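You operate a simulated robot arm through the tools that you are given. There is no shell and no other tool. Be economical: measure what you need, move in short steps, check, and stop when the job is done.

Carry out the task below with a simulated two-armed robot. There is one attempt and no reset: what you move stays moved.

Task
Pick up the blue oil can with one hand, pass it to the other hand and put it on the lower shelf. Set down upright: blue oil can.

It is judged by the outcome, as a careful person would: the job done as asked, and still so three seconds after it is handed in. It fails if anything else is knocked over, pushed out of place, dropped, spilled or broken.

Robot
Two 7-joint arms with two-finger parallel grippers on one trunk, on a base that drives. Base frame: it is fixed to the floor where the robot stands at the start and does not move with it; the origin is under the middle of the robot, x ahead of it, y to its left, z up. Readings come in m, degrees, newtons and seconds.
The left shoulder is at the start at [0.05, 0.165, 1.205], the right one opposite. With the tool pointing down near the work surface each hand reaches from about 0.16 to 0.68 m from the robot's upright axis, wherever it stands, measured 20 degrees to its own side. Places, roughly: lower shelf [0.5, -1, 0.4]. Payload 3.91 kg a hand.
The TCP of each hand is the grasp point between the finger pads, 0.03 m short of the fingertips. In the tool frame z runs along the fingers and y along their closing line. The gripper opens to 0.11 m. The fingers are 0.02 m wide and 0.01 m thick; the gripper's body (0.048 by 0.112 m) begins 0.055 m behind the TCP.
Orientation is that of the tool frame in the base frame, as a unit quaternion [x, y, z, w]. With the fingers straight down and closing along the base's y, the tool's x points along the base's -x, its y along +y and its z along -z.

Tools
- The arms move only by the tool move_arm. It takes "left_rows", "right_rows" or both (then of equal length, played together; a hand with none holds still); each is a list of rows, each a list of 3 entries, a list of its own where there are three numbers: the shift along the tool's x, y, z in m, then the turn, a rotation vector about the tool's x, y, z in degrees, then the gripper command, from -1 (shut) to 1 (fully open), values between in proportion. In form: [[[dx, dy, dz], [rx, ry, rz], jaw], ...]. A call has 1 to 8 rows; each row shifts and turns the commanded pose from where the row before left it, along the tool's axes as they then stand. Each row takes 0.2 s and may step no farther than 0.05 m and 8.6 degrees from the row before; otherwise, or with a gripper value out of range, the whole call is refused. Where a pose cannot be reached the arm comes as near as it can. A force on the tool above 40 N (or 10 N above the force at the start of the call, whichever is more), or a blocked arm, ends the call early, and 0.2 s more pass. Each finger travels about 0.045 m/s and halts on what it meets, pressing with about 32 N; the grip force reading is that of the motor and also rises with nothing between the fingers. The clock runs only during rows and for 0.2 s after the last one: add rows that do not move to give the fingers time. It gives the time, the measured TCP pose, the force on the tool (base axes), the opening and the grip force at its end, in the units of the frame above (readings bear some noise), with the torque about the TCP (base axes, N m) and any sound that the robot's microphone picked up.
- Cameras (640 x 400 px; columns grow to the right, rows downward): "scene" is now at [0.1147, -0.0215, 1.3746]; the picture's right is [-0.22, -0.97, 0.00], its down [-0.55, 0.13, -0.82] and it looks along [0.80, -0.18, -0.57] (base axes); focal length 255 px, centre (320, 200). "left" rides on the left gripper at [0.072, -0.017, -0.103] in its tool frame; the picture's right is [0.23, 0.97, 0.00], its down [-0.76, 0.18, -0.62] and it looks along [-0.61, 0.14, 0.78] (tool axes); focal length 222 px, centre (320, 200). "right" rides on the right gripper at [0.072, 0.017, -0.103] in its tool frame; the picture's right is [-0.23, 0.97, 0.00], its down [-0.76, -0.18, -0.62] and it looks along [-0.61, -0.14, 0.78] (tool axes); focal length 222 px, centre (320, 200). There is no depth. A picture from a camera that has moved, and an enlarged one, comes with that camera's place and axes in the base frame and with its lens.
- grab_frame(camera): a new picture of that camera. The clock stands still meanwhile.
- raise_lower(by): slides the trunk up (or, below 0, down) by that many m; the arms and the scene camera ride with it, the base frame stays. It gives what a move gives, with no picture.
- roll_base(legs): drives the robot by 1 to 6 legs, each [ahead, left, turn to the left] in m, m and degrees, along the robot's own axes; the way and the turn of a leg run together, so that a leg with both is an arc; at most 1.5 m and 180 degrees a leg. The arms and the cameras ride along, it lands a little off, and it stops where it bumps. It gives what a move gives.
- pan_tilt(pan, tilt): turns the head with the scene camera to pan (to the left, within 80 degrees either way) and tilt (down, from -29 to 69), counted from straight ahead of the robot. It gives what a move gives.
- close_up(camera, box): a new picture of the part [left, top, right, bottom] of that camera's present view, enlarged. The clock stands still meanwhile.
- hand_in(): hands the job in; it is judged then, once.

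Go step by step. Nothing tells you exact positions but the pictures and the camera data: compare them with the known pose of the tool, close in by small moves and look again before you grip or let go. The budget is 120 turns and 92 pictures, counting those below and the enlarged ones. Unless the task says otherwise, let go and move clear before handing in, and close with one line.

The tools are called as name(argument=value, ...) on one line, values as JSON. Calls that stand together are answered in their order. move_arm: Moves the arms, as the interface text tells. Its arguments: {"type":"object","properties":{"left_rows":{"type":"array","items":{"type":"array"}},"right_rows":{"type":"array","items":{"type":"array"}}},"required":[]} The other tools are called the same way: raise_lower (by) slides the trunk up or down; roll_base (legs) drives the base; pan_tilt (pan, tilt) turns the head that bears the scene camera; grab_frame (camera) takes a picture; close_up (camera, box) takes an enlarged picture of a part of a camera's view; hand_in () hands the job in.

At the start:

```text
time: 0.0
left_tool_pos: [0.5215, 0.1668, 1.0883]
left_tool_rot: [0.0, 1.0, 0.0, 0.0]
left_wrist_force: [0.3, -0.6, -1.3]
left_torque: [-0.01, 0.03, 0.01]
left_width: 0.1102
left_grasp_force: 0.0
right_tool_pos: [0.3132, -0.1633, 1.1331]
right_tool_rot: [0.0, 1.0, 0.0, -0.001]
right_wrist_force: [0.1, -0.5, -0.2]
right_torque: [-0.01, -0.01, -0.01]
right_width: 0.1102
right_grasp_force: 0.0
trunk travel left (down, up): [-0.425, 0.078]
robot x, y, heading: [0.0007, -0.0001, -0.1]
head pan, tilt: [-12.9, 34.7]
```

scene: 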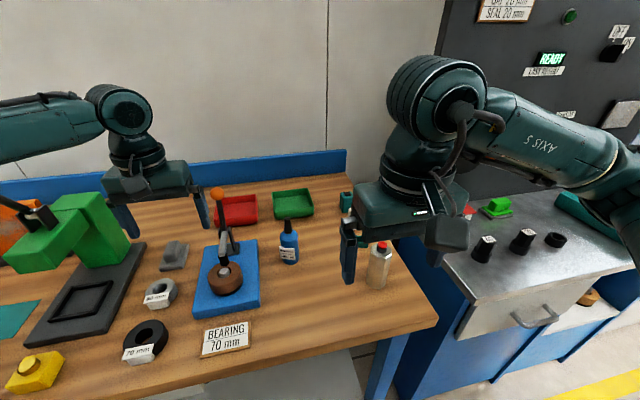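
right: 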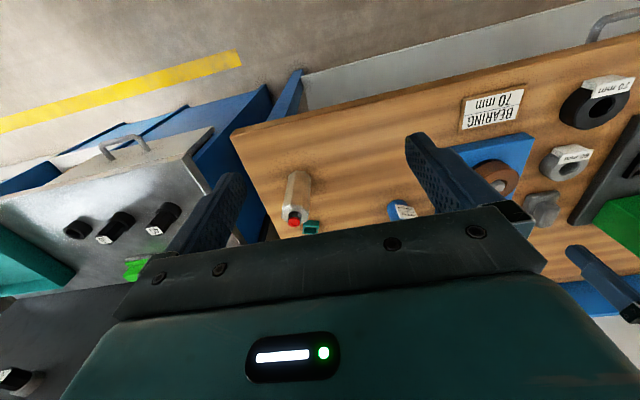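
left: 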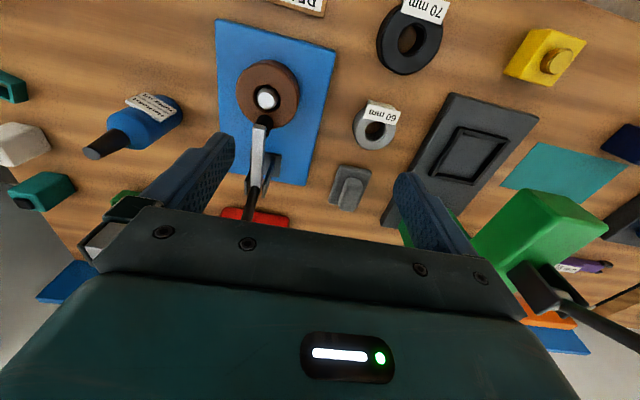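

The blue bottle stands near [0.60, -0.045] by my estimate, and the side bench with its shelf is to the right. I'll look closer at the bottle and then toward the shelf.

close_up(camera="scene", box=[200, 170, 440, 320])

pan_tilt(pan=-65, tilt=40)

grab_frame(camera="scene")

```text
2.67 times, centred on (320, 245) of scene
camera zoom: at [0.1147, -0.0215, 1.3746], right [-0.22, -0.97, 0.0], down [-0.55, 0.13, -0.82], along [0.8, -0.18, -0.57], focal length 679 px, centre (320, 80)
```

zoom: 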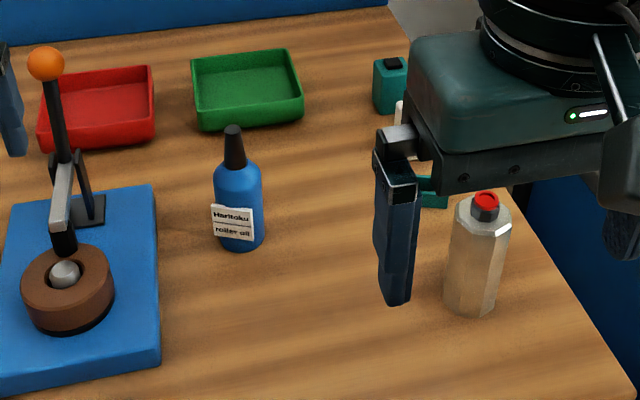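

```text
time: 1.2
left_tool_pos: [0.521, 0.1674, 1.0889]
left_tool_rot: [0.0, 1.0, 0.0, 0.0]
left_wrist_force: [-0.3, -0.4, 0.4]
left_torque: [0.01, 0.0, 0.0]
left_width: 0.1102
left_grasp_force: 0.0
right_tool_pos: [0.313, -0.1619, 1.1331]
right_tool_rot: [0.0, 1.0, 0.001, 0.0]
right_wrist_force: [0.4, -0.3, 0.0]
right_torque: [0.0, -0.01, 0.01]
right_width: 0.11
right_grasp_force: 0.1
trunk travel left (down, up): [-0.425, 0.078]
robot x, y, heading: [0.0018, -0.0009, 0.2]
head pan, tilt: [-65.0, 40.0]
```

```text
87 pictures are left
camera scene: at [0.0647, -0.0788, 1.3665], right [-0.91, -0.42, 0.0], down [-0.27, 0.58, -0.77], along [0.32, -0.69, -0.64], focal length 255 px, centre (320, 200)
```

scene: 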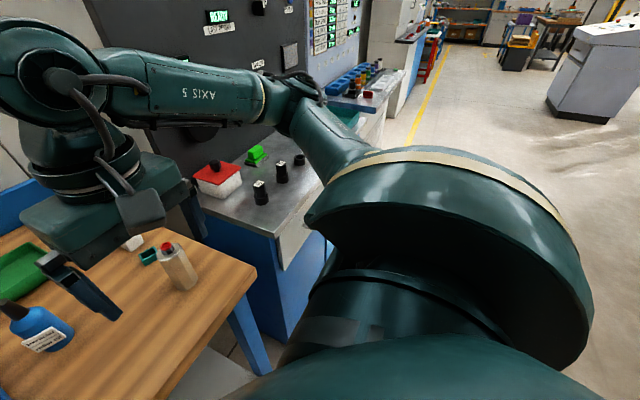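

The oil can is about 0.05 m wide and 0.145 m tall with a narrow spout; the press lever ball stands to its left. I'll lift the left hand clear of the lever, bring it over the can, and move the right hand a little aside.

move_arm(left_rows=[[[0, 0, -0.05], [0, 0, 0], 1], [[0, 0, -0.05], [0, 0, 0], 1], [[0, -0.05, -0.02], [0, 0, 0], 1], [[0, -0.05, 0], [0, 0, 0], 1], [[0, -0.05, 0], [0, 0, 0], 1], [[0, -0.05, 0], [0, 0, 0], 1], [[-0.03, -0.013, 0], [0, 0, 0], 1], [[0, 0, 0], [0, 0, 0], 1]], right_rows=[[[0, -0.03, 0], [0, 0, 0], 1], [[0, -0.03, 0], [0, 0, 0], 1], [[0, -0.03, 0], [0, 0, 0], 1], [[0, -0.03, 0], [0, 0, 0], 1], [[0, 0, 0], [0, 0, 0], 1], [[0, 0, 0], [0, 0, 0], 1], [[0, 0, 0], [0, 0, 0], 1], [[0, 0, 0], [0, 0, 0], 1]])

grab_frame(camera="left")

pan_tilt(pan=-5, tilt=38)

grab_frame(camera="scene")

```text
refused: row 3 steps farther than a row can; nothing moved
```

```text
86 pictures are left
camera left: at [0.4487, 0.1491, 1.1925], right [-0.23, 0.97, 0.0], down [0.76, 0.18, 0.62], along [0.61, 0.14, -0.78], focal length 222 px, centre (320, 200)
```

left: 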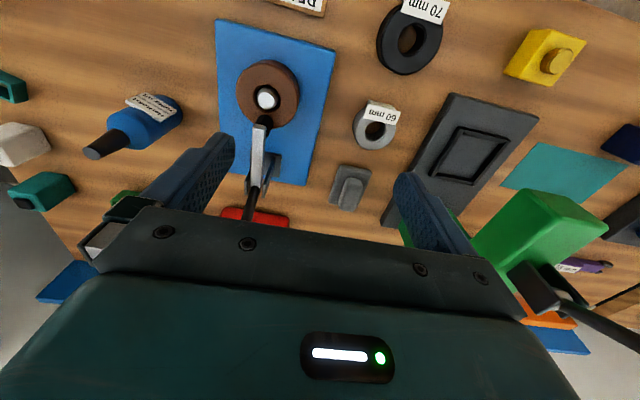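

```text
time: 2.5
left_tool_pos: [0.5219, 0.1664, 1.0895]
left_tool_rot: [0.0, 1.0, 0.0, -0.001]
left_wrist_force: [-0.2, 0.1, -0.8]
left_torque: [-0.01, 0.01, 0.0]
left_width: 0.11
left_grasp_force: 0.0
right_tool_pos: [0.3128, -0.1622, 1.1332]
right_tool_rot: [0.0, 1.0, 0.001, 0.0]
right_wrist_force: [-0.6, 0.9, -0.4]
right_torque: [-0.02, 0.03, 0.01]
right_width: 0.1101
right_grasp_force: 0.0
trunk travel left (down, up): [-0.425, 0.078]
robot x, y, heading: [-0.0013, 0.0013, -0.0]
head pan, tilt: [-5.0, 38.0]
```

```text
85 pictures are left
camera scene: at [0.1147, -0.0094, 1.3695], right [-0.09, -1.0, 0.0], down [-0.61, 0.05, -0.79], along [0.78, -0.07, -0.62], focal length 255 px, centre (320, 200)
```

scene: 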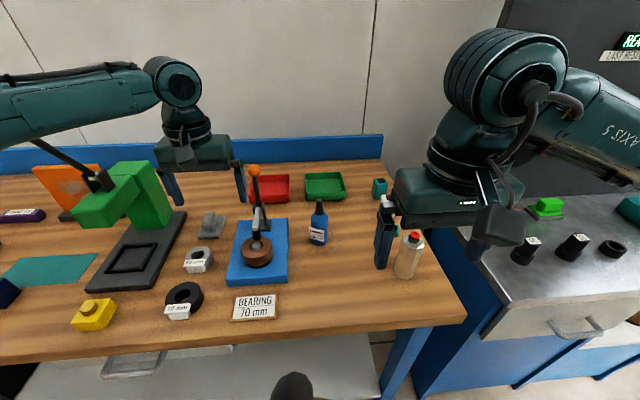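

One row exceeded the step limit; I'll repeat with shorter steps.

move_arm(left_rows=[[[0, 0, -0.05], [0, 0, 0], 1], [[0, 0, -0.05], [0, 0, 0], 1], [[0, -0.045, -0.02], [0, 0, 0], 1], [[0, -0.049, 0], [0, 0, 0], 1], [[0, -0.049, 0], [0, 0, 0], 1], [[0, -0.049, 0], [0, 0, 0], 1], [[-0.03, -0.021, 0], [0, 0, 0], 1], [[0, 0, 0], [0, 0, 0], 1]], right_rows=[[[0, -0.03, 0], [0, 0, 0], 1], [[0, -0.03, 0], [0, 0, 0], 1], [[0, -0.03, 0], [0, 0, 0], 1], [[0, -0.03, 0], [0, 0, 0], 1], [[0, 0, 0], [0, 0, 0], 1], [[0, 0, 0], [0, 0, 0], 1], [[0, 0, 0], [0, 0, 0], 1], [[0, 0, 0], [0, 0, 0], 1]])

grab_frame(camera="left")

grab_frame(camera="scene")

```text
time: 4.3
left_tool_pos: [0.551, -0.0459, 1.2082]
left_tool_rot: [0.0, 1.0, 0.001, 0.0]
left_wrist_force: [-0.3, 0.8, -0.2]
left_torque: [-0.05, 0.0, 0.01]
left_width: 0.1101
left_grasp_force: 0.1
right_tool_pos: [0.3128, -0.2814, 1.1327]
right_tool_rot: [0.001, 1.0, 0.0, 0.0]
right_wrist_force: [-0.4, 0.3, -0.2]
right_torque: [0.02, -0.02, 0.05]
right_width: 0.11
right_grasp_force: 0.0
trunk travel left (down, up): [-0.425, 0.078]
robot x, y, heading: [0.0019, -0.0021, -0.1]
head pan, tilt: [-5.0, 38.0]
```

```text
84 pictures are left
camera left: at [0.4784, -0.0631, 1.312], right [-0.23, 0.97, 0.0], down [0.76, 0.18, 0.62], along [0.61, 0.14, -0.78], focal length 222 px, centre (320, 200)
```

left: 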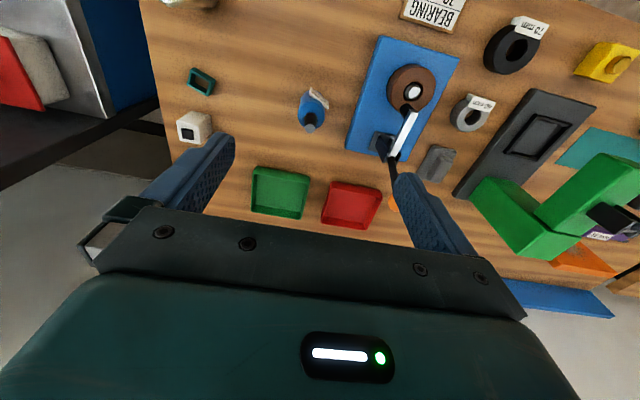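

```text
83 pictures are left
camera scene: at [0.1147, -0.0085, 1.3695], right [-0.09, -1.0, 0.0], down [-0.61, 0.05, -0.79], along [0.79, -0.07, -0.62], focal length 255 px, centre (320, 200)
```

scene: 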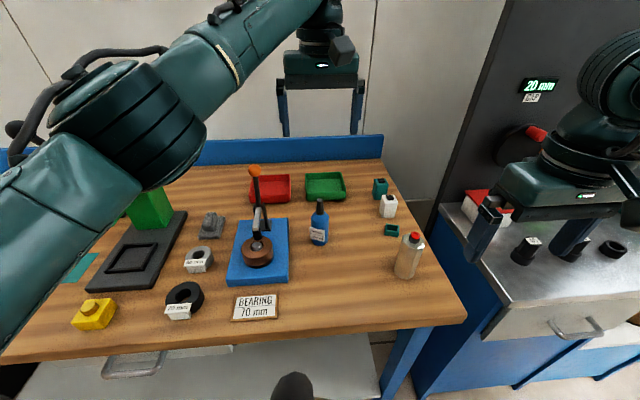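

The two views agree: can axis at about [0.60, -0.05], spout tip at z ≈ 0.99. I'll centre over it and descend part way.

move_arm(left_rows=[[[-0.048, -0.004, 0], [0, 0, 0], 1], [[0, 0, 0.05], [0, 0, 0], 1], [[0, 0, 0.05], [0, 0, 0], 1], [[0, 0, 0.04], [0, 0, 0], 1], [[0, 0, 0], [0, 0, 0], 1]])

grab_frame(camera="left")

close_up(camera="scene", box=[240, 120, 400, 260])

```text
time: 5.5
left_tool_pos: [0.5665, -0.036, 1.0588]
left_tool_rot: [0.0, 1.0, 0.001, 0.0]
left_wrist_force: [-0.1, 0.0, 0.0]
left_torque: [-0.02, 0.0, 0.01]
left_width: 0.1101
left_grasp_force: 0.1
left hand out of reach, approached as far as the arm can: row 1
right_tool_pos: [0.3133, -0.2809, 1.1329]
right_tool_rot: [0.0, 1.0, 0.001, 0.001]
right_wrist_force: [0.7, 0.1, 0.5]
right_torque: [-0.02, 0.03, -0.01]
right_width: 0.1101
right_grasp_force: 0.0
trunk travel left (down, up): [-0.425, 0.078]
robot x, y, heading: [0.0025, 0.0028, -0.0]
head pan, tilt: [-5.0, 38.0]
```

```text
82 pictures are left
camera left: at [0.4936, -0.0536, 1.1617], right [-0.23, 0.97, 0.0], down [0.76, 0.18, 0.62], along [0.61, 0.14, -0.78], focal length 222 px, centre (320, 200)
```

left: 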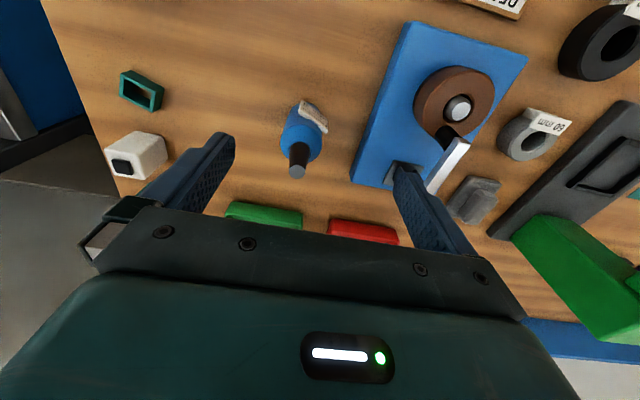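

```text
2.86 times, centred on (320, 190) of scene
camera zoom: at [0.1145, -0.0093, 1.3695], right [-0.09, -1.0, 0.0], down [-0.61, 0.05, -0.79], along [0.79, -0.07, -0.62], focal length 727 px, centre (320, 229)
```

zoom: 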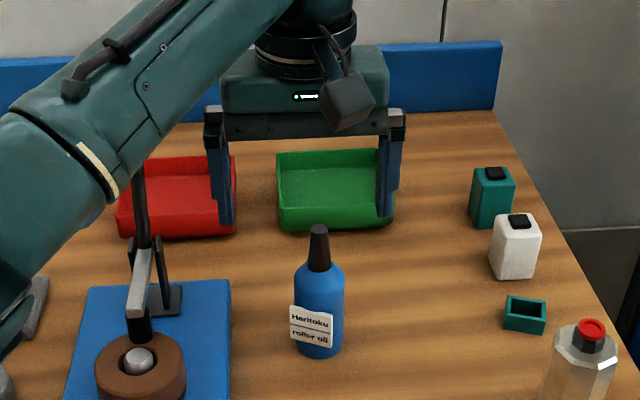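

The left arm was at its reach limit there. I'll roll the base slightly ahead, which carries the hand over the can.

roll_base(legs=[[0.04, -0.012, 0]])

grab_frame(camera="left")

grab_frame(camera="right")

```text
time: 6.4
left_tool_pos: [0.6063, -0.0486, 1.0576]
left_tool_rot: [0.0, 1.0, 0.0, 0.0]
left_wrist_force: [0.4, -0.7, -0.2]
left_torque: [0.02, 0.02, -0.01]
left_width: 0.1099
left_grasp_force: 0.2
right_tool_pos: [0.3546, -0.2939, 1.1332]
right_tool_rot: [0.0, 1.0, 0.0, -0.001]
right_wrist_force: [0.4, 0.0, 0.4]
right_torque: [0.02, 0.02, 0.0]
right_width: 0.11
right_grasp_force: 0.0
trunk travel left (down, up): [-0.425, 0.078]
robot x, y, heading: [0.0387, -0.0084, 0.1]
head pan, tilt: [-5.0, 38.0]
```

```text
80 pictures are left
camera left: at [0.5342, -0.0661, 1.1613], right [-0.23, 0.97, 0.0], down [0.76, 0.18, 0.62], along [0.61, 0.14, -0.78], focal length 222 px, centre (320, 200)
```

left: 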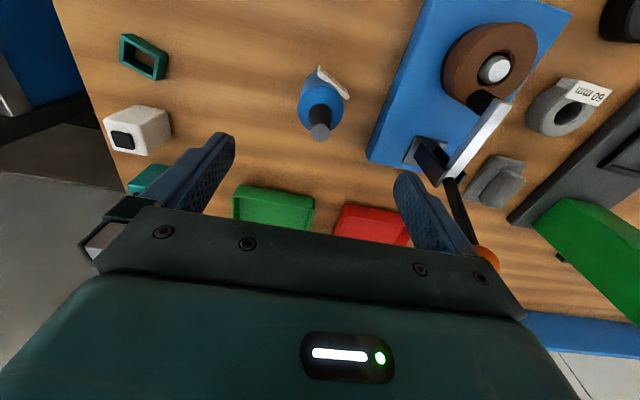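

```text
79 pictures are left
camera right: at [0.2814, -0.2773, 1.2366], right [0.23, 0.97, 0.0], down [0.76, -0.18, 0.62], along [0.61, -0.14, -0.78], focal length 222 px, centre (320, 200)
```

right: 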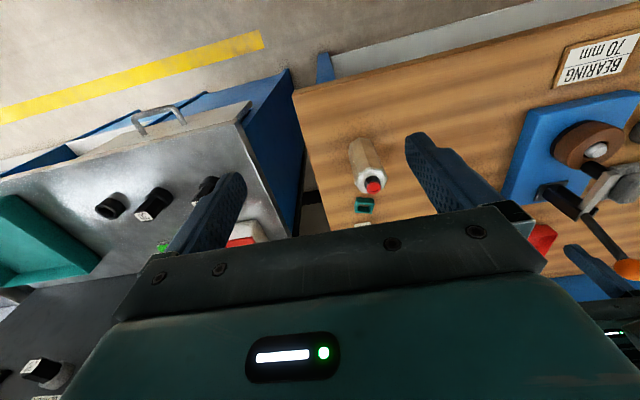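

Spout tip sits at about [0.601, -0.051], nearly centred between the fingers. I'll descend to z ≈ 0.968 and check before closing.

move_arm(left_rows=[[[0.005, -0.002, 0.03], [0, 0, 0], 0.6], [[0, 0, 0.03], [0, 0, 0], 0.2], [[0, 0, 0.03], [0, 0, 0], 0], [[0, 0, 0], [0, 0, 0], 0]])

grab_frame(camera="left")

close_up(camera="scene", box=[240, 140, 400, 260])

```text
time: 7.4
left_tool_pos: [0.6011, -0.051, 0.968]
left_tool_rot: [0.0, 1.0, 0.001, 0.0]
left_wrist_force: [0.4, 0.3, 0.2]
left_torque: [0.03, 0.04, -0.01]
left_width: 0.0551
left_grasp_force: 0.0
right_tool_pos: [0.3526, -0.2945, 1.1327]
right_tool_rot: [0.0, 1.0, 0.0, 0.0]
right_wrist_force: [0.3, 0.0, -0.2]
right_torque: [0.02, 0.01, -0.02]
right_width: 0.11
right_grasp_force: 0.0
trunk travel left (down, up): [-0.425, 0.078]
robot x, y, heading: [0.0349, -0.0089, 0.1]
head pan, tilt: [-5.0, 38.0]
```

```text
78 pictures are left
camera left: at [0.5277, -0.0685, 1.0718], right [-0.23, 0.97, 0.0], down [0.76, 0.18, 0.62], along [0.61, 0.14, -0.78], focal length 222 px, centre (320, 200)
```

left: 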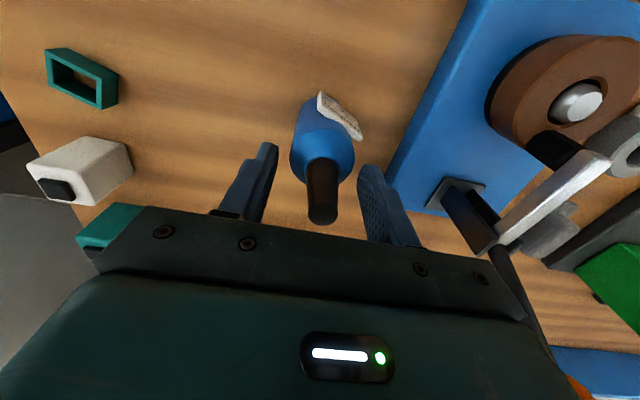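

```text
3.33 times, centred on (320, 200) of scene
camera zoom: at [0.154, -0.0213, 1.3695], right [-0.09, -1.0, 0.0], down [-0.61, 0.05, -0.79], along [0.79, -0.07, -0.62], focal length 849 px, centre (320, 200)
```

zoom: 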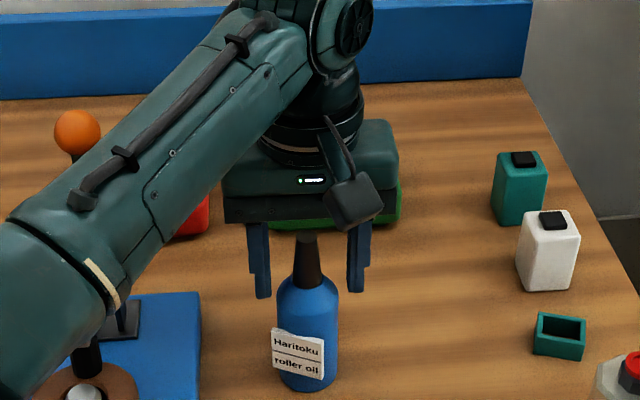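

Fingertips are level with the bottle's shoulder, so I'll rise 7 mm and close on the spout.

move_arm(left_rows=[[[0, 0, -0.007], [0, 0, 0], 0], [[0, 0, 0], [0, 0, 0], -1], [[0, 0, 0], [0, 0, 0], -1], [[0, 0, 0], [0, 0, 0], -1], [[0, 0, 0], [0, 0, 0], -1]])

grab_frame(camera="left")

close_up(camera="scene", box=[240, 140, 400, 260])

```text
time: 8.6
left_tool_pos: [0.5993, -0.0507, 0.9773]
left_tool_rot: [0.001, 1.0, 0.001, 0.003]
left_wrist_force: [1.5, 3.0, 15.6]
left_torque: [0.15, -0.08, 0.04]
left_width: 0.026
left_grasp_force: 32.4
right_tool_pos: [0.3515, -0.2933, 1.1336]
right_tool_rot: [0.0, 1.0, 0.0, 0.001]
right_wrist_force: [-0.2, -0.3, 0.7]
right_torque: [-0.05, -0.03, -0.02]
right_width: 0.1101
right_grasp_force: 0.1
trunk travel left (down, up): [-0.425, 0.078]
robot x, y, heading: [0.0424, -0.014, -0.1]
head pan, tilt: [-5.0, 38.0]
```

```text
76 pictures are left
camera left: at [0.5274, -0.0678, 1.0811], right [-0.23, 0.97, 0.0], down [0.76, 0.18, 0.63], along [0.61, 0.14, -0.78], focal length 222 px, centre (320, 200)
```

left: 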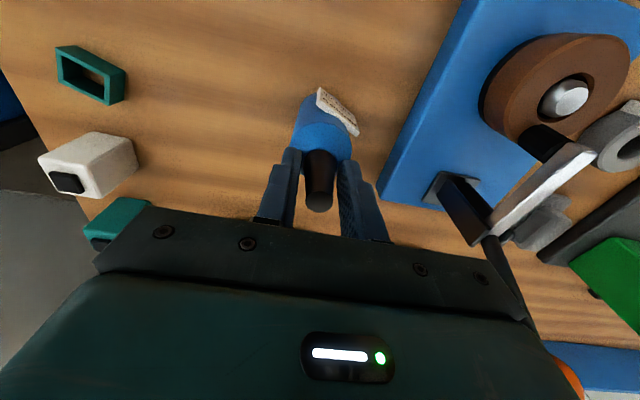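

```text
3.33 times, centred on (320, 200) of scene
camera zoom: at [0.1528, -0.0207, 1.3698], right [-0.09, -1.0, 0.0], down [-0.61, 0.05, -0.79], along [0.79, -0.07, -0.61], focal length 849 px, centre (320, 200)
```

zoom: 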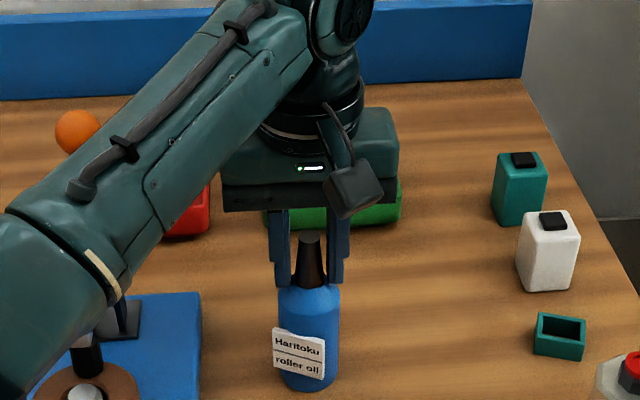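

The fingers hold the spout base (0.026 m). I'll lift a small amount and check that it holds.

move_arm(left_rows=[[[0, 0, -0.008], [0, 0, 0], -1], [[0, 0, -0.008], [0, 0, 0], -1], [[0, 0, 0], [0, 0, 0], -1], [[0, 0, 0], [0, 0, 0], -1]])

close_up(camera="scene", box=[240, 140, 400, 260])

```text
time: 9.6
left_tool_pos: [0.601, -0.0512, 0.9919]
left_tool_rot: [0.0, 1.0, 0.0, 0.0]
left_wrist_force: [-0.1, 0.1, -1.7]
left_torque: [0.02, -0.02, -0.02]
left_width: 0.0206
left_grasp_force: 32.1
right_tool_pos: [0.3533, -0.2937, 1.1336]
right_tool_rot: [0.0, 1.0, 0.001, 0.0]
right_wrist_force: [-0.3, -0.2, 0.3]
right_torque: [-0.01, 0.01, -0.01]
right_width: 0.1099
right_grasp_force: 0.2
trunk travel left (down, up): [-0.425, 0.078]
robot x, y, heading: [0.0401, -0.011, -0.0]
head pan, tilt: [-5.0, 38.0]
```

```text
3.33 times, centred on (320, 200) of scene
camera zoom: at [0.1543, -0.0213, 1.3695], right [-0.09, -1.0, 0.0], down [-0.61, 0.05, -0.79], along [0.78, -0.07, -0.62], focal length 849 px, centre (320, 200)
```

zoom: 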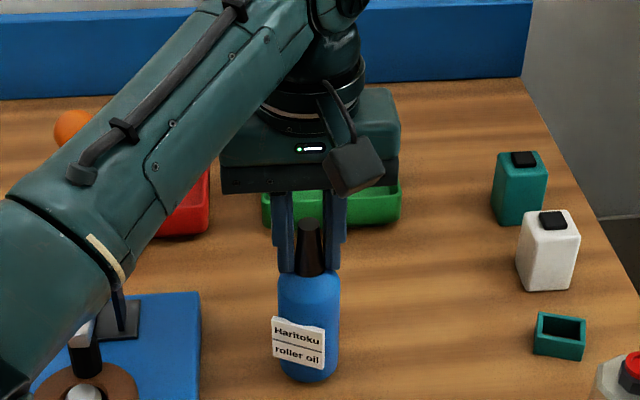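

The can is held (about 1.7 N weight) and clear of the table. I'll lift it further and bring it slightly back and right, while the right hand pitches up to point forward.

move_arm(left_rows=[[[0, 0, -0.025], [0, 0, 0], -1], [[0, 0, -0.025], [0, 0, 0], -1], [[0, 0, -0.025], [0, 0, 0], -1], [[0, 0, -0.025], [0, 0, 0], -1], [[0.01, -0.005, -0.025], [0, 0, 0], -1], [[0.015, -0.01, -0.015], [0, 0, 0], -1], [[0.015, -0.01, 0], [0, 0, 0], -1], [[0.01, -0.005, 0], [0, 0, 0], -1]], right_rows=[[[0, 0, 0], [0, -7.5, 0], 1], [[0, 0, 0], [0, -7.5, 0], 1], [[0, 0, 0], [0, -7.5, 0], 1], [[0, 0, 0], [0, -7.5, 0], 1], [[0, 0, 0], [0, -7.5, 0], 1], [[0, 0, 0], [0, -7.5, 0], 1], [[0, 0, 0], [0, -7.5, 0], 1], [[0, 0, 0], [0, -7.5, 0], 1]])

grab_frame(camera="scene")

grab_frame(camera="right")

```text
time: 11.4
left_tool_pos: [0.5508, -0.0803, 1.131]
left_tool_rot: [-0.001, 1.0, 0.0, 0.0]
left_wrist_force: [-0.7, 0.0, -2.3]
left_torque: [0.0, -0.02, 0.03]
left_width: 0.0207
left_grasp_force: 32.1
right_tool_pos: [0.4509, -0.331, 1.1814]
right_tool_rot: [-0.001, 0.866, 0.001, 0.501]
right_wrist_force: [-0.2, -1.0, -0.7]
right_torque: [0.01, -0.04, -0.01]
right_width: 0.1103
right_grasp_force: 0.1
right hand out of reach, approached as far as the arm can: row 3, 4, 5, 6, 7, 8
trunk travel left (down, up): [-0.425, 0.078]
robot x, y, heading: [0.0383, -0.0112, -0.0]
head pan, tilt: [-5.0, 38.0]
```

```text
73 pictures are left
camera scene: at [0.1542, -0.0214, 1.3695], right [-0.09, -1.0, 0.0], down [-0.61, 0.05, -0.79], along [0.79, -0.07, -0.62], focal length 255 px, centre (320, 200)
```

scene: 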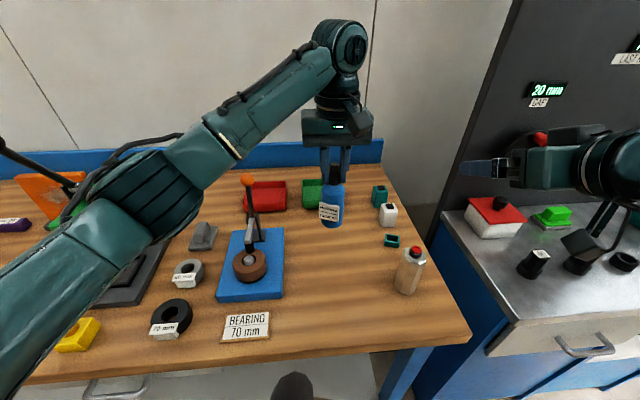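

```text
72 pictures are left
camera right: at [0.3248, -0.3142, 1.1704], right [0.11, 0.97, 0.2], down [-0.16, -0.18, 0.97], along [0.98, -0.14, 0.14], focal length 222 px, centre (320, 200)
```

right: 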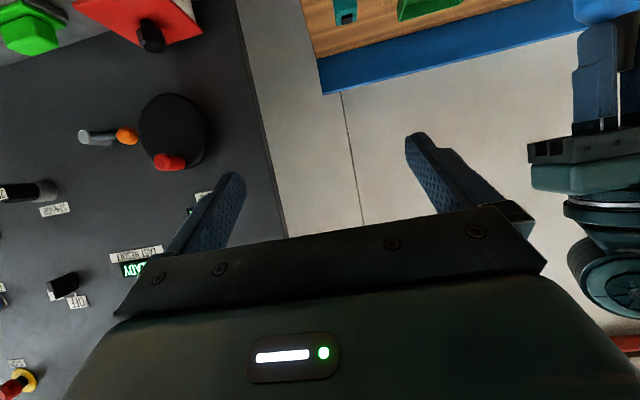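

The can is held at [0.551, -0.080], base about z = 1.0. I'll bring the right hand in toward a standoff point behind it, part way first.

move_arm(right_rows=[[[0.009, 0.0357, 0.0045], [0, 0, 0], 1], [[0.009, 0.0357, 0.0045], [0, 0, 0], 1], [[0.009, 0.0357, 0.0045], [0, 0, 0], 1], [[0.009, 0.0357, 0.0045], [0, 0, 0], 1], [[0, 0, 0], [0, 0, 0], 1]])

grab_frame(camera="scene")

grab_frame(camera="right")

```text
time: 12.6
left_tool_pos: [0.5493, -0.0794, 1.1292]
left_tool_rot: [0.0, 1.0, 0.0, 0.0]
left_wrist_force: [0.5, -0.9, -2.2]
left_torque: [0.05, 0.02, -0.02]
left_width: 0.0209
left_grasp_force: 31.8
right_tool_pos: [0.4746, -0.1928, 1.1494]
right_tool_rot: [0.0, 0.866, 0.0, 0.501]
right_wrist_force: [-0.1, 0.2, -0.3]
right_torque: [0.02, -0.01, 0.03]
right_width: 0.11
right_grasp_force: 0.0
right hand out of reach, approached as far as the arm can: row 1, 2, 3
trunk travel left (down, up): [-0.425, 0.078]
robot x, y, heading: [0.0406, -0.0123, 0.0]
head pan, tilt: [-5.0, 38.0]
```

```text
71 pictures are left
camera scene: at [0.1542, -0.0217, 1.3695], right [-0.09, -1.0, 0.0], down [-0.61, 0.05, -0.79], along [0.79, -0.07, -0.62], focal length 255 px, centre (320, 200)
```

scene: 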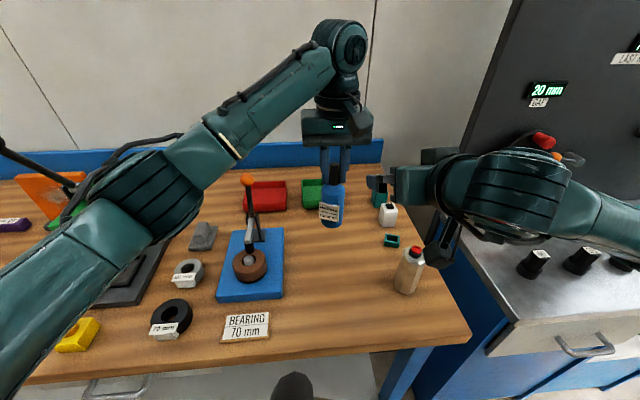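

```text
70 pictures are left
camera right: at [0.3496, -0.1764, 1.1385], right [0.11, 0.97, 0.2], down [-0.16, -0.18, 0.97], along [0.98, -0.14, 0.13], focal length 222 px, centre (320, 200)
```

right: 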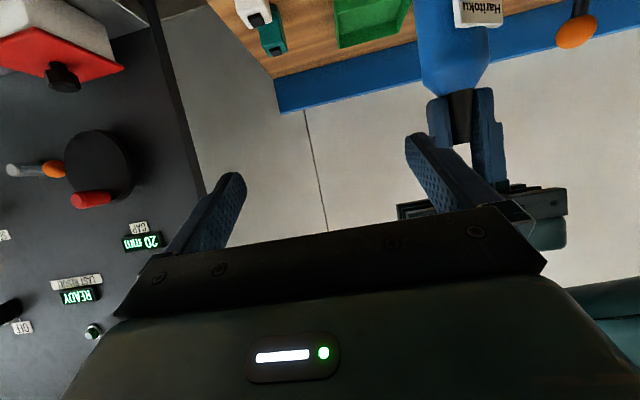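

The right hand is near its inner reach limit, so I'll move the can 3 cm forward with the left hand, and continue bringing the right hand to the standoff line.

move_arm(left_rows=[[[-0.015, 0, 0], [0, 0, 0], -1], [[-0.015, 0, 0], [0, 0, 0], -1], [[0, 0, 0], [0, 0, 0], -1], [[0, 0, 0], [0, 0, 0], -1], [[0, 0, 0], [0, 0, 0], -1], [[0, 0, 0], [0, 0, 0], -1]], right_rows=[[[0.015, 0, 0.008], [0, 0, 0], 1], [[0.018, 0, 0.01], [0, 0, 0], 1], [[0, 0.035, 0], [0, 0, 0], 1], [[0, 0.04, 0], [0, 0, 0], 1], [[0, 0.038, 0], [0, 0, 0], 1], [[0, 0, 0], [0, 0, 0], 1]])

grab_frame(camera="scene")

grab_frame(camera="right")

```text
time: 14.0
left_tool_pos: [0.5809, -0.081, 1.1314]
left_tool_rot: [0.0, 1.0, 0.0, 0.0]
left_wrist_force: [0.3, 0.1, -2.1]
left_torque: [0.04, 0.0, 0.04]
left_width: 0.0207
left_grasp_force: 32.0
right_tool_pos: [0.4737, -0.0818, 1.1108]
right_tool_rot: [0.001, 0.866, -0.001, 0.501]
right_wrist_force: [-0.9, -0.1, 0.3]
right_torque: [0.02, -0.01, 0.04]
right_width: 0.1099
right_grasp_force: 0.1
trunk travel left (down, up): [-0.425, 0.078]
robot x, y, heading: [0.0419, -0.0112, 0.1]
head pan, tilt: [-5.0, 38.0]
```

```text
69 pictures are left
camera scene: at [0.1543, -0.0218, 1.3695], right [-0.09, -1.0, 0.0], down [-0.61, 0.05, -0.79], along [0.78, -0.07, -0.62], focal length 255 px, centre (320, 200)
```

scene: 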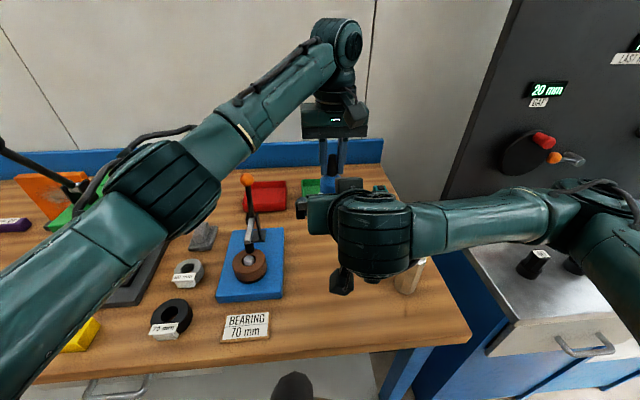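

```text
68 pictures are left
camera right: at [0.3485, -0.0641, 1.1011], right [0.11, 0.97, 0.2], down [-0.16, -0.18, 0.97], along [0.98, -0.14, 0.13], focal length 222 px, centre (320, 200)
```

right: 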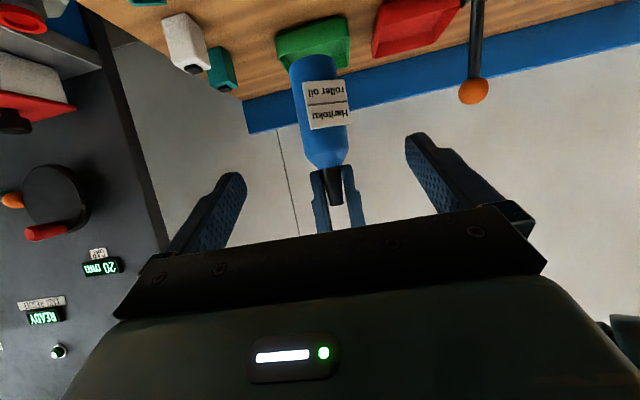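

The can is centred between the right fingers; body spans z ≈ 1.00–1.09. I'll advance the right hand 0.12 m along its fingers.

move_arm(right_rows=[[[0, 0, 0.03], [0, 0, 0], 1], [[0, 0, 0.03], [0, 0, 0], 1], [[0, 0, 0.03], [0, 0, 0], 1], [[0, 0, 0.03], [0, 0, 0], 1], [[0, 0, 0], [0, 0, 0], 1]])

grab_frame(camera="right")

grab_frame(camera="left")

```text
time: 15.2
left_tool_pos: [0.5809, -0.0808, 1.1319]
left_tool_rot: [-0.001, 1.0, 0.0, 0.0]
left_wrist_force: [-0.2, -0.5, -2.2]
left_torque: [0.01, -0.03, -0.01]
left_width: 0.0208
left_grasp_force: 32.5
right_tool_pos: [0.5794, -0.0797, 1.0509]
right_tool_rot: [0.0, 0.866, 0.0, 0.5]
right_wrist_force: [0.0, -0.4, -0.3]
right_torque: [0.0, -0.02, -0.02]
right_width: 0.11
right_grasp_force: 0.2
trunk travel left (down, up): [-0.425, 0.078]
robot x, y, heading: [0.044, -0.0149, 0.2]
head pan, tilt: [-5.0, 38.0]
```

```text
67 pictures are left
camera right: at [0.453, -0.0633, 1.0413], right [0.11, 0.97, 0.2], down [-0.16, -0.18, 0.97], along [0.98, -0.14, 0.13], focal length 222 px, centre (320, 200)
```

right: 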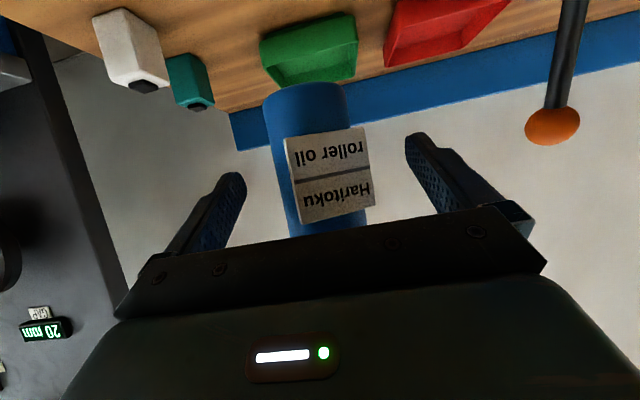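

```text
66 pictures are left
camera left: at [0.5085, -0.0981, 1.2346], right [-0.23, 0.97, 0.0], down [0.76, 0.18, 0.62], along [0.61, 0.14, -0.78], focal length 222 px, centre (320, 200)
```

left: 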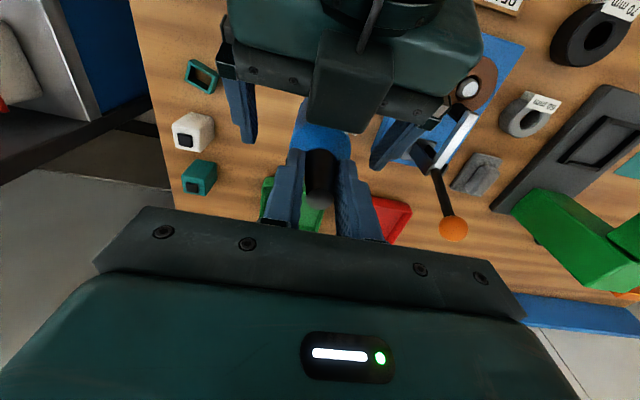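

Both sides are clear of contact so far, but a dark box on the right hand appears near the spout. I'll check from the scene camera.

close_up(camera="scene", box=[260, 90, 460, 310])

close_up(camera="left", box=[200, 0, 500, 250])

```text
1.82 times, centred on (360, 200) of scene
camera zoom: at [0.1542, -0.0213, 1.3695], right [-0.09, -1.0, 0.0], down [-0.61, 0.05, -0.79], along [0.79, -0.07, -0.62], focal length 463 px, centre (247, 200)
```

zoom: 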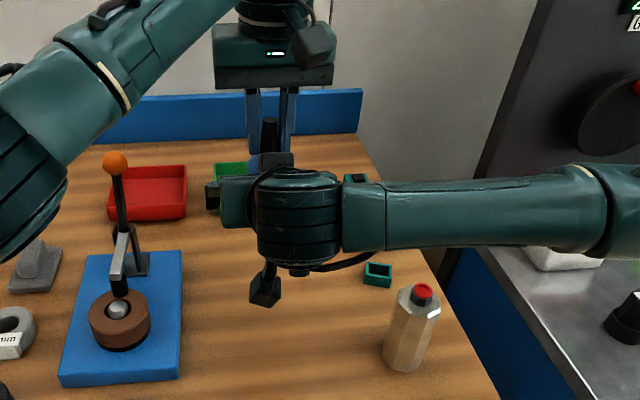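

```text
1.60 times, centred on (350, 125) of left
camera zoom: at [0.5085, -0.0981, 1.2346], right [-0.23, 0.97, 0.0], down [0.76, 0.18, 0.62], along [0.61, 0.14, -0.78], focal length 355 px, centre (272, 320)
```

zoom: 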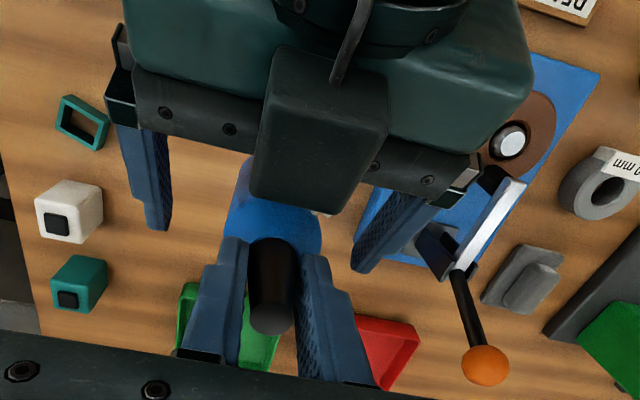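

The box sits above the palm and clears the spout and left fingers. I'll close the right gripper on the can body.

move_arm(right_rows=[[[0, 0, 0], [0, 0, 0], -1], [[0, 0, 0], [0, 0, 0], -1], [[0, 0, 0], [0, 0, 0], -1], [[0, 0, 0], [0, 0, 0], -1], [[0, 0, 0], [0, 0, 0], -1], [[0, 0, 0], [0, 0, 0], -1]])

grab_frame(camera="right")

```text
time: 16.6
left_tool_pos: [0.5802, -0.0814, 1.131]
left_tool_rot: [0.0, 1.0, 0.0, 0.0]
left_wrist_force: [0.3, -0.8, -2.0]
left_torque: [-0.03, 0.01, 0.0]
left_width: 0.0209
left_grasp_force: 32.3
right_tool_pos: [0.5781, -0.0809, 1.0512]
right_tool_rot: [0.0, 0.866, 0.0, 0.5]
right_wrist_force: [-0.2, 1.1, -1.0]
right_torque: [-0.02, -0.01, 0.0]
right_width: 0.0448
right_grasp_force: 31.8
trunk travel left (down, up): [-0.425, 0.078]
robot x, y, heading: [0.0391, -0.0088, 0.1]
head pan, tilt: [-5.0, 38.0]
```

```text
63 pictures are left
camera right: at [0.4528, -0.0632, 1.0414], right [0.11, 0.97, 0.2], down [-0.16, -0.18, 0.97], along [0.98, -0.14, 0.13], focal length 222 px, centre (320, 200)
```

right: 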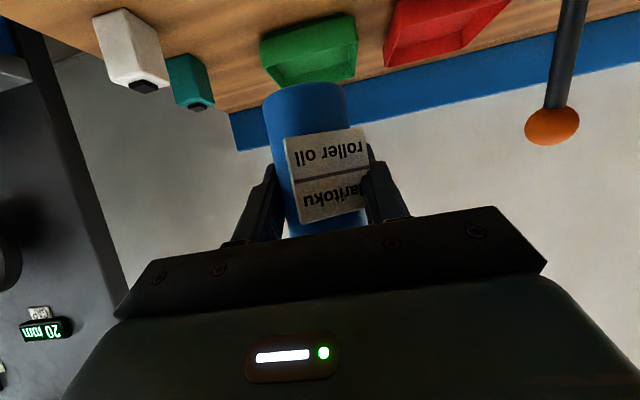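

The right hand holds the body (0.045 m wide, 32 N). I'll open the left and lift it straight up.

move_arm(left_rows=[[[0, 0, 0], [0, 0, 0], 0], [[0, 0, 0], [0, 0, 0], 0], [[0, 0, 0], [0, 0, 0], 0], [[0, 0, -0.02], [0, 0, 0], 0], [[0, 0, -0.03], [0, 0, 0], 0], [[0, 0, -0.03], [0, 0, 0], 0], [[0, 0, 0], [0, 0, 0], 0]])

grab_frame(camera="right")

grab_frame(camera="left")

```text
time: 18.2
left_tool_pos: [0.5809, -0.0795, 1.2113]
left_tool_rot: [0.0, 1.0, 0.0, 0.0]
left_wrist_force: [-0.5, -0.5, -0.2]
left_torque: [0.0, 0.0, -0.01]
left_width: 0.0549
left_grasp_force: 0.1
right_tool_pos: [0.5781, -0.0802, 1.0514]
right_tool_rot: [0.0, 0.866, 0.0, 0.5]
right_wrist_force: [0.0, -0.2, -0.1]
right_torque: [0.02, -0.02, 0.02]
right_width: 0.045
right_grasp_force: 31.8
trunk travel left (down, up): [-0.425, 0.078]
robot x, y, heading: [0.0354, -0.0129, -0.2]
head pan, tilt: [-5.0, 38.0]
```

```text
62 pictures are left
camera right: at [0.4531, -0.0631, 1.0413], right [0.11, 0.97, 0.2], down [-0.16, -0.18, 0.97], along [0.98, -0.14, 0.13], focal length 222 px, centre (320, 200)
```

right: 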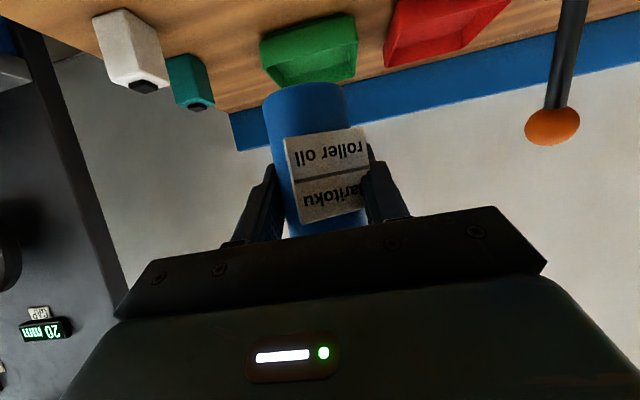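

```text
61 pictures are left
camera left: at [0.5089, -0.0974, 1.315], right [-0.23, 0.97, 0.0], down [0.76, 0.18, 0.62], along [0.61, 0.14, -0.78], focal length 222 px, centre (320, 200)
```

left: 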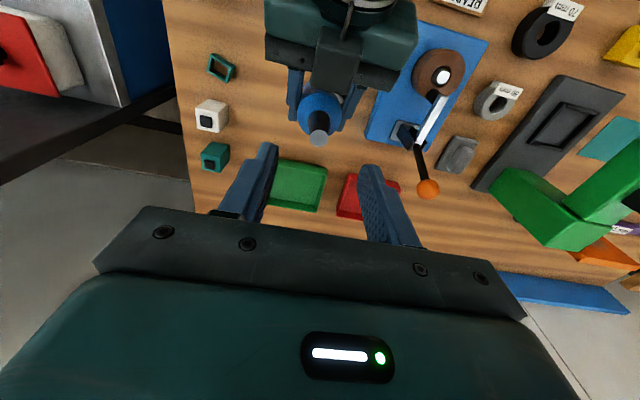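

Handover done: the can is upright in the right hand. I'll bring the left arm back to its own side and raise the right slightly, then back away from the bench.

move_arm(left_rows=[[[0, 0.045, 0], [0, 0, 0], 0], [[0, 0.045, 0], [0, 0, 0], 0], [[0.02, 0.045, 0], [0, 0, 0], 0], [[0.02, 0.045, 0], [0, 0, 0], 0], [[0.02, 0.045, 0], [0, 0, 0], 0], [[0.02, 0.04, 0], [0, 0, 0], 0], [[0.03, 0, 0], [0, 0, 0], 0], [[0.03, 0, 0], [0, 0, 0], 0]], right_rows=[[[0, 0, 0], [0, 0, 0], -1], [[0, 0, 0], [0, 0, 0], -1], [[0, 0, 0], [0, 0, 0], -1], [[-0.01, 0, -0.006], [0, 0, 0], -1], [[-0.02, -0.01, -0.012], [0, 0, 0], -1], [[-0.02, -0.02, -0.012], [0, 0, 0], -1], [[-0.01, -0.02, -0.006], [0, 0, 0], -1], [[0, -0.02, 0], [0, 0, 0], -1]])

pan_tilt(pan=-40, tilt=45)

grab_frame(camera="scene")

```text
time: 20.0
left_tool_pos: [0.4401, 0.1843, 1.2119]
left_tool_rot: [0.0, 1.0, -0.001, -0.001]
left_wrist_force: [-0.5, -0.4, 0.1]
left_torque: [0.02, -0.03, 0.02]
left_width: 0.0548
left_grasp_force: 0.1
right_tool_pos: [0.5779, -0.1512, 1.1213]
right_tool_rot: [-0.001, 0.866, 0.001, 0.5]
right_wrist_force: [-0.5, 0.1, -2.6]
right_torque: [0.03, 0.01, 0.02]
right_width: 0.0449
right_grasp_force: 32.1
trunk travel left (down, up): [-0.425, 0.078]
robot x, y, heading: [0.0361, -0.0163, -0.1]
head pan, tilt: [-5.0, 38.0]
```

```text
time: 21.0
left_tool_pos: [0.4417, 0.1847, 1.2116]
left_tool_rot: [0.0, 1.0, 0.001, 0.0]
left_wrist_force: [-0.1, -0.2, -0.7]
left_torque: [-0.03, 0.0, 0.0]
left_width: 0.0552
left_grasp_force: 0.0
right_tool_pos: [0.5777, -0.1509, 1.121]
right_tool_rot: [0.0, 0.866, 0.0, 0.5]
right_wrist_force: [1.2, 0.1, -2.3]
right_torque: [0.0, 0.01, -0.01]
right_width: 0.045
right_grasp_force: 32.4
trunk travel left (down, up): [-0.425, 0.078]
robot x, y, heading: [0.036, -0.0104, -0.1]
head pan, tilt: [-40.0, 45.0]
```

```text
60 pictures are left
camera scene: at [0.1307, -0.066, 1.3592], right [-0.64, -0.77, 0.0], down [-0.54, 0.45, -0.71], along [0.54, -0.45, -0.71], focal length 255 px, centre (320, 200)
```

scene: 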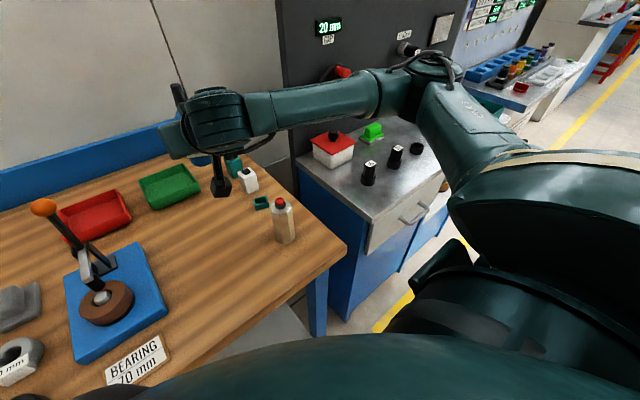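

The can hangs clear of everything. I'll back the base 0.42 m away from the bench, shift right, and look at the lower shelf.

roll_base(legs=[[-0.42, 0, 0], [0, -0.5, 0]])

pan_tilt(pan=-25, tilt=45)

grab_frame(camera="scene")

```text
time: 26.1
left_tool_pos: [0.0187, -0.3133, 1.2107]
left_tool_rot: [0.003, 1.0, -0.001, 0.0]
left_wrist_force: [0.4, -0.9, -0.1]
left_torque: [0.01, -0.01, -0.03]
left_width: 0.0547
left_grasp_force: 0.0
right_tool_pos: [0.1535, -0.6488, 1.1217]
right_tool_rot: [0.002, 0.866, -0.001, 0.5]
right_wrist_force: [0.8, -0.1, -1.5]
right_torque: [-0.01, 0.0, -0.01]
right_width: 0.045
right_grasp_force: 32.5
trunk travel left (down, up): [-0.425, 0.078]
robot x, y, heading: [-0.3856, -0.5051, -0.4]
head pan, tilt: [-40.0, 45.0]
```

```text
time: 26.9
left_tool_pos: [0.0187, -0.3132, 1.2121]
left_tool_rot: [0.003, 1.0, -0.001, 0.0]
left_wrist_force: [-0.4, 0.0, 0.3]
left_torque: [-0.04, -0.01, 0.0]
left_width: 0.055
left_grasp_force: 0.0
right_tool_pos: [0.1527, -0.6495, 1.1203]
right_tool_rot: [0.002, 0.866, -0.001, 0.5]
right_wrist_force: [0.0, -0.4, -2.5]
right_torque: [0.01, 0.03, 0.0]
right_width: 0.0449
right_grasp_force: 32.5
trunk travel left (down, up): [-0.425, 0.078]
robot x, y, heading: [-0.3845, -0.5078, -0.3]
head pan, tilt: [-25.0, 45.0]
```

```text
59 pictures are left
camera scene: at [-0.2813, -0.5446, 1.3592], right [-0.43, -0.9, 0.0], down [-0.64, 0.3, -0.71], along [0.64, -0.3, -0.71], focal length 255 px, centre (320, 200)
```

scene: 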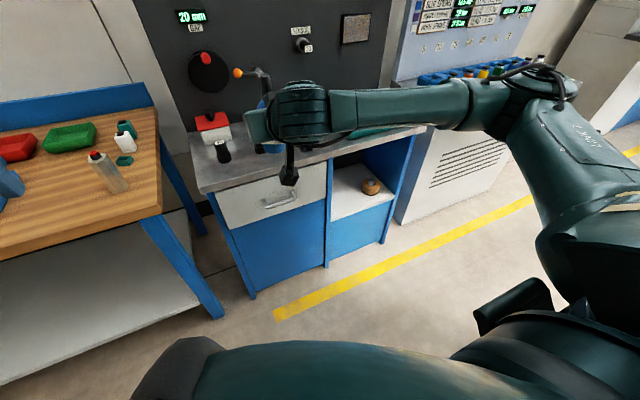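

The open bay of the side cabinet has a white shelf at about z = 0.4, y from -0.92 to -1.28, with a brown puck at its right rear. I'll drive further right to face it and look again.

roll_base(legs=[[0, -0.42, 0.4]])

raise_lower(by=-0.2)

pan_tilt(pan=5, tilt=45)

grab_frame(camera="scene")

grab_frame(camera="right")

```text
time: 29.5
left_tool_pos: [0.0174, -0.7301, 1.211]
left_tool_rot: [-0.003, 1.0, -0.001, 0.0]
left_wrist_force: [0.1, 0.1, -0.2]
left_torque: [0.02, -0.03, 0.0]
left_width: 0.055
left_grasp_force: 0.1
right_tool_pos: [0.1548, -1.0632, 1.1209]
right_tool_rot: [-0.002, 0.866, 0.002, 0.5]
right_wrist_force: [-0.8, 0.2, -2.6]
right_torque: [0.01, 0.03, 0.0]
right_width: 0.0448
right_grasp_force: 31.9
trunk travel left (down, up): [-0.425, 0.078]
robot x, y, heading: [-0.3831, -0.9268, 0.3]
head pan, tilt: [-25.0, 45.0]
```

```text
time: 31.6
left_tool_pos: [0.0167, -0.7281, 1.0109]
left_tool_rot: [-0.002, 1.0, 0.0, 0.001]
left_wrist_force: [-0.7, 0.3, -0.9]
left_torque: [0.01, 0.0, 0.01]
left_width: 0.055
left_grasp_force: 0.0
right_tool_pos: [0.155, -1.0626, 0.9209]
right_tool_rot: [-0.002, 0.866, 0.001, 0.5]
right_wrist_force: [0.1, 0.2, -2.1]
right_torque: [0.01, 0.01, 0.0]
right_width: 0.0451
right_grasp_force: 32.0
trunk travel left (down, up): [-0.225, 0.278]
robot x, y, heading: [-0.3815, -0.9229, 0.2]
head pan, tilt: [-25.0, 45.0]
```

```text
time: 32.6
left_tool_pos: [0.0167, -0.7278, 1.0109]
left_tool_rot: [-0.002, 1.0, 0.0, 0.0]
left_wrist_force: [0.4, 0.8, 0.7]
left_torque: [0.0, 0.01, 0.0]
left_width: 0.0552
left_grasp_force: 0.1
right_tool_pos: [0.154, -1.0629, 0.9212]
right_tool_rot: [-0.002, 0.866, 0.001, 0.5]
right_wrist_force: [0.1, -0.7, -2.6]
right_torque: [-0.03, 0.03, -0.01]
right_width: 0.0448
right_grasp_force: 32.2
trunk travel left (down, up): [-0.225, 0.278]
robot x, y, heading: [-0.3835, -0.9241, 0.6]
head pan, tilt: [5.0, 45.0]
```

```text
58 pictures are left
camera scene: at [-0.2739, -0.9213, 1.1592], right [0.09, -1.0, 0.0], down [-0.7, -0.06, -0.71], along [0.7, 0.06, -0.71], focal length 255 px, centre (320, 200)
```

scene: 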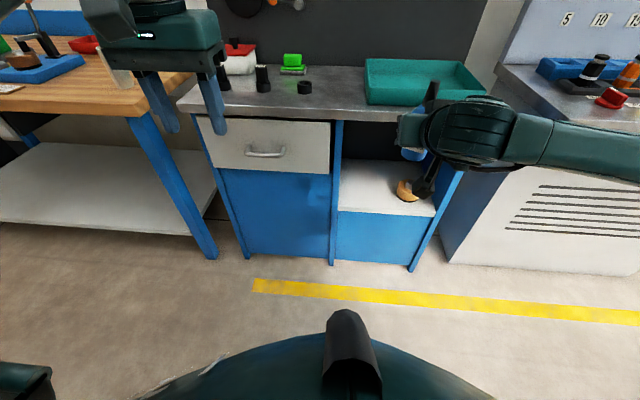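

```text
57 pictures are left
camera right: at [0.0289, -1.0466, 0.9104], right [0.11, 0.97, 0.2], down [-0.16, -0.18, 0.97], along [0.98, -0.14, 0.13], focal length 222 px, centre (320, 200)
```

right: 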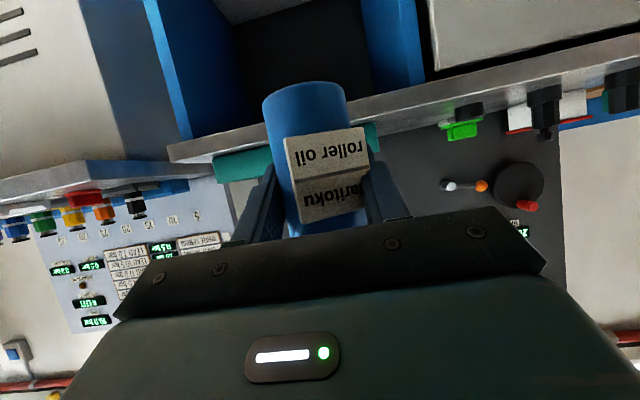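

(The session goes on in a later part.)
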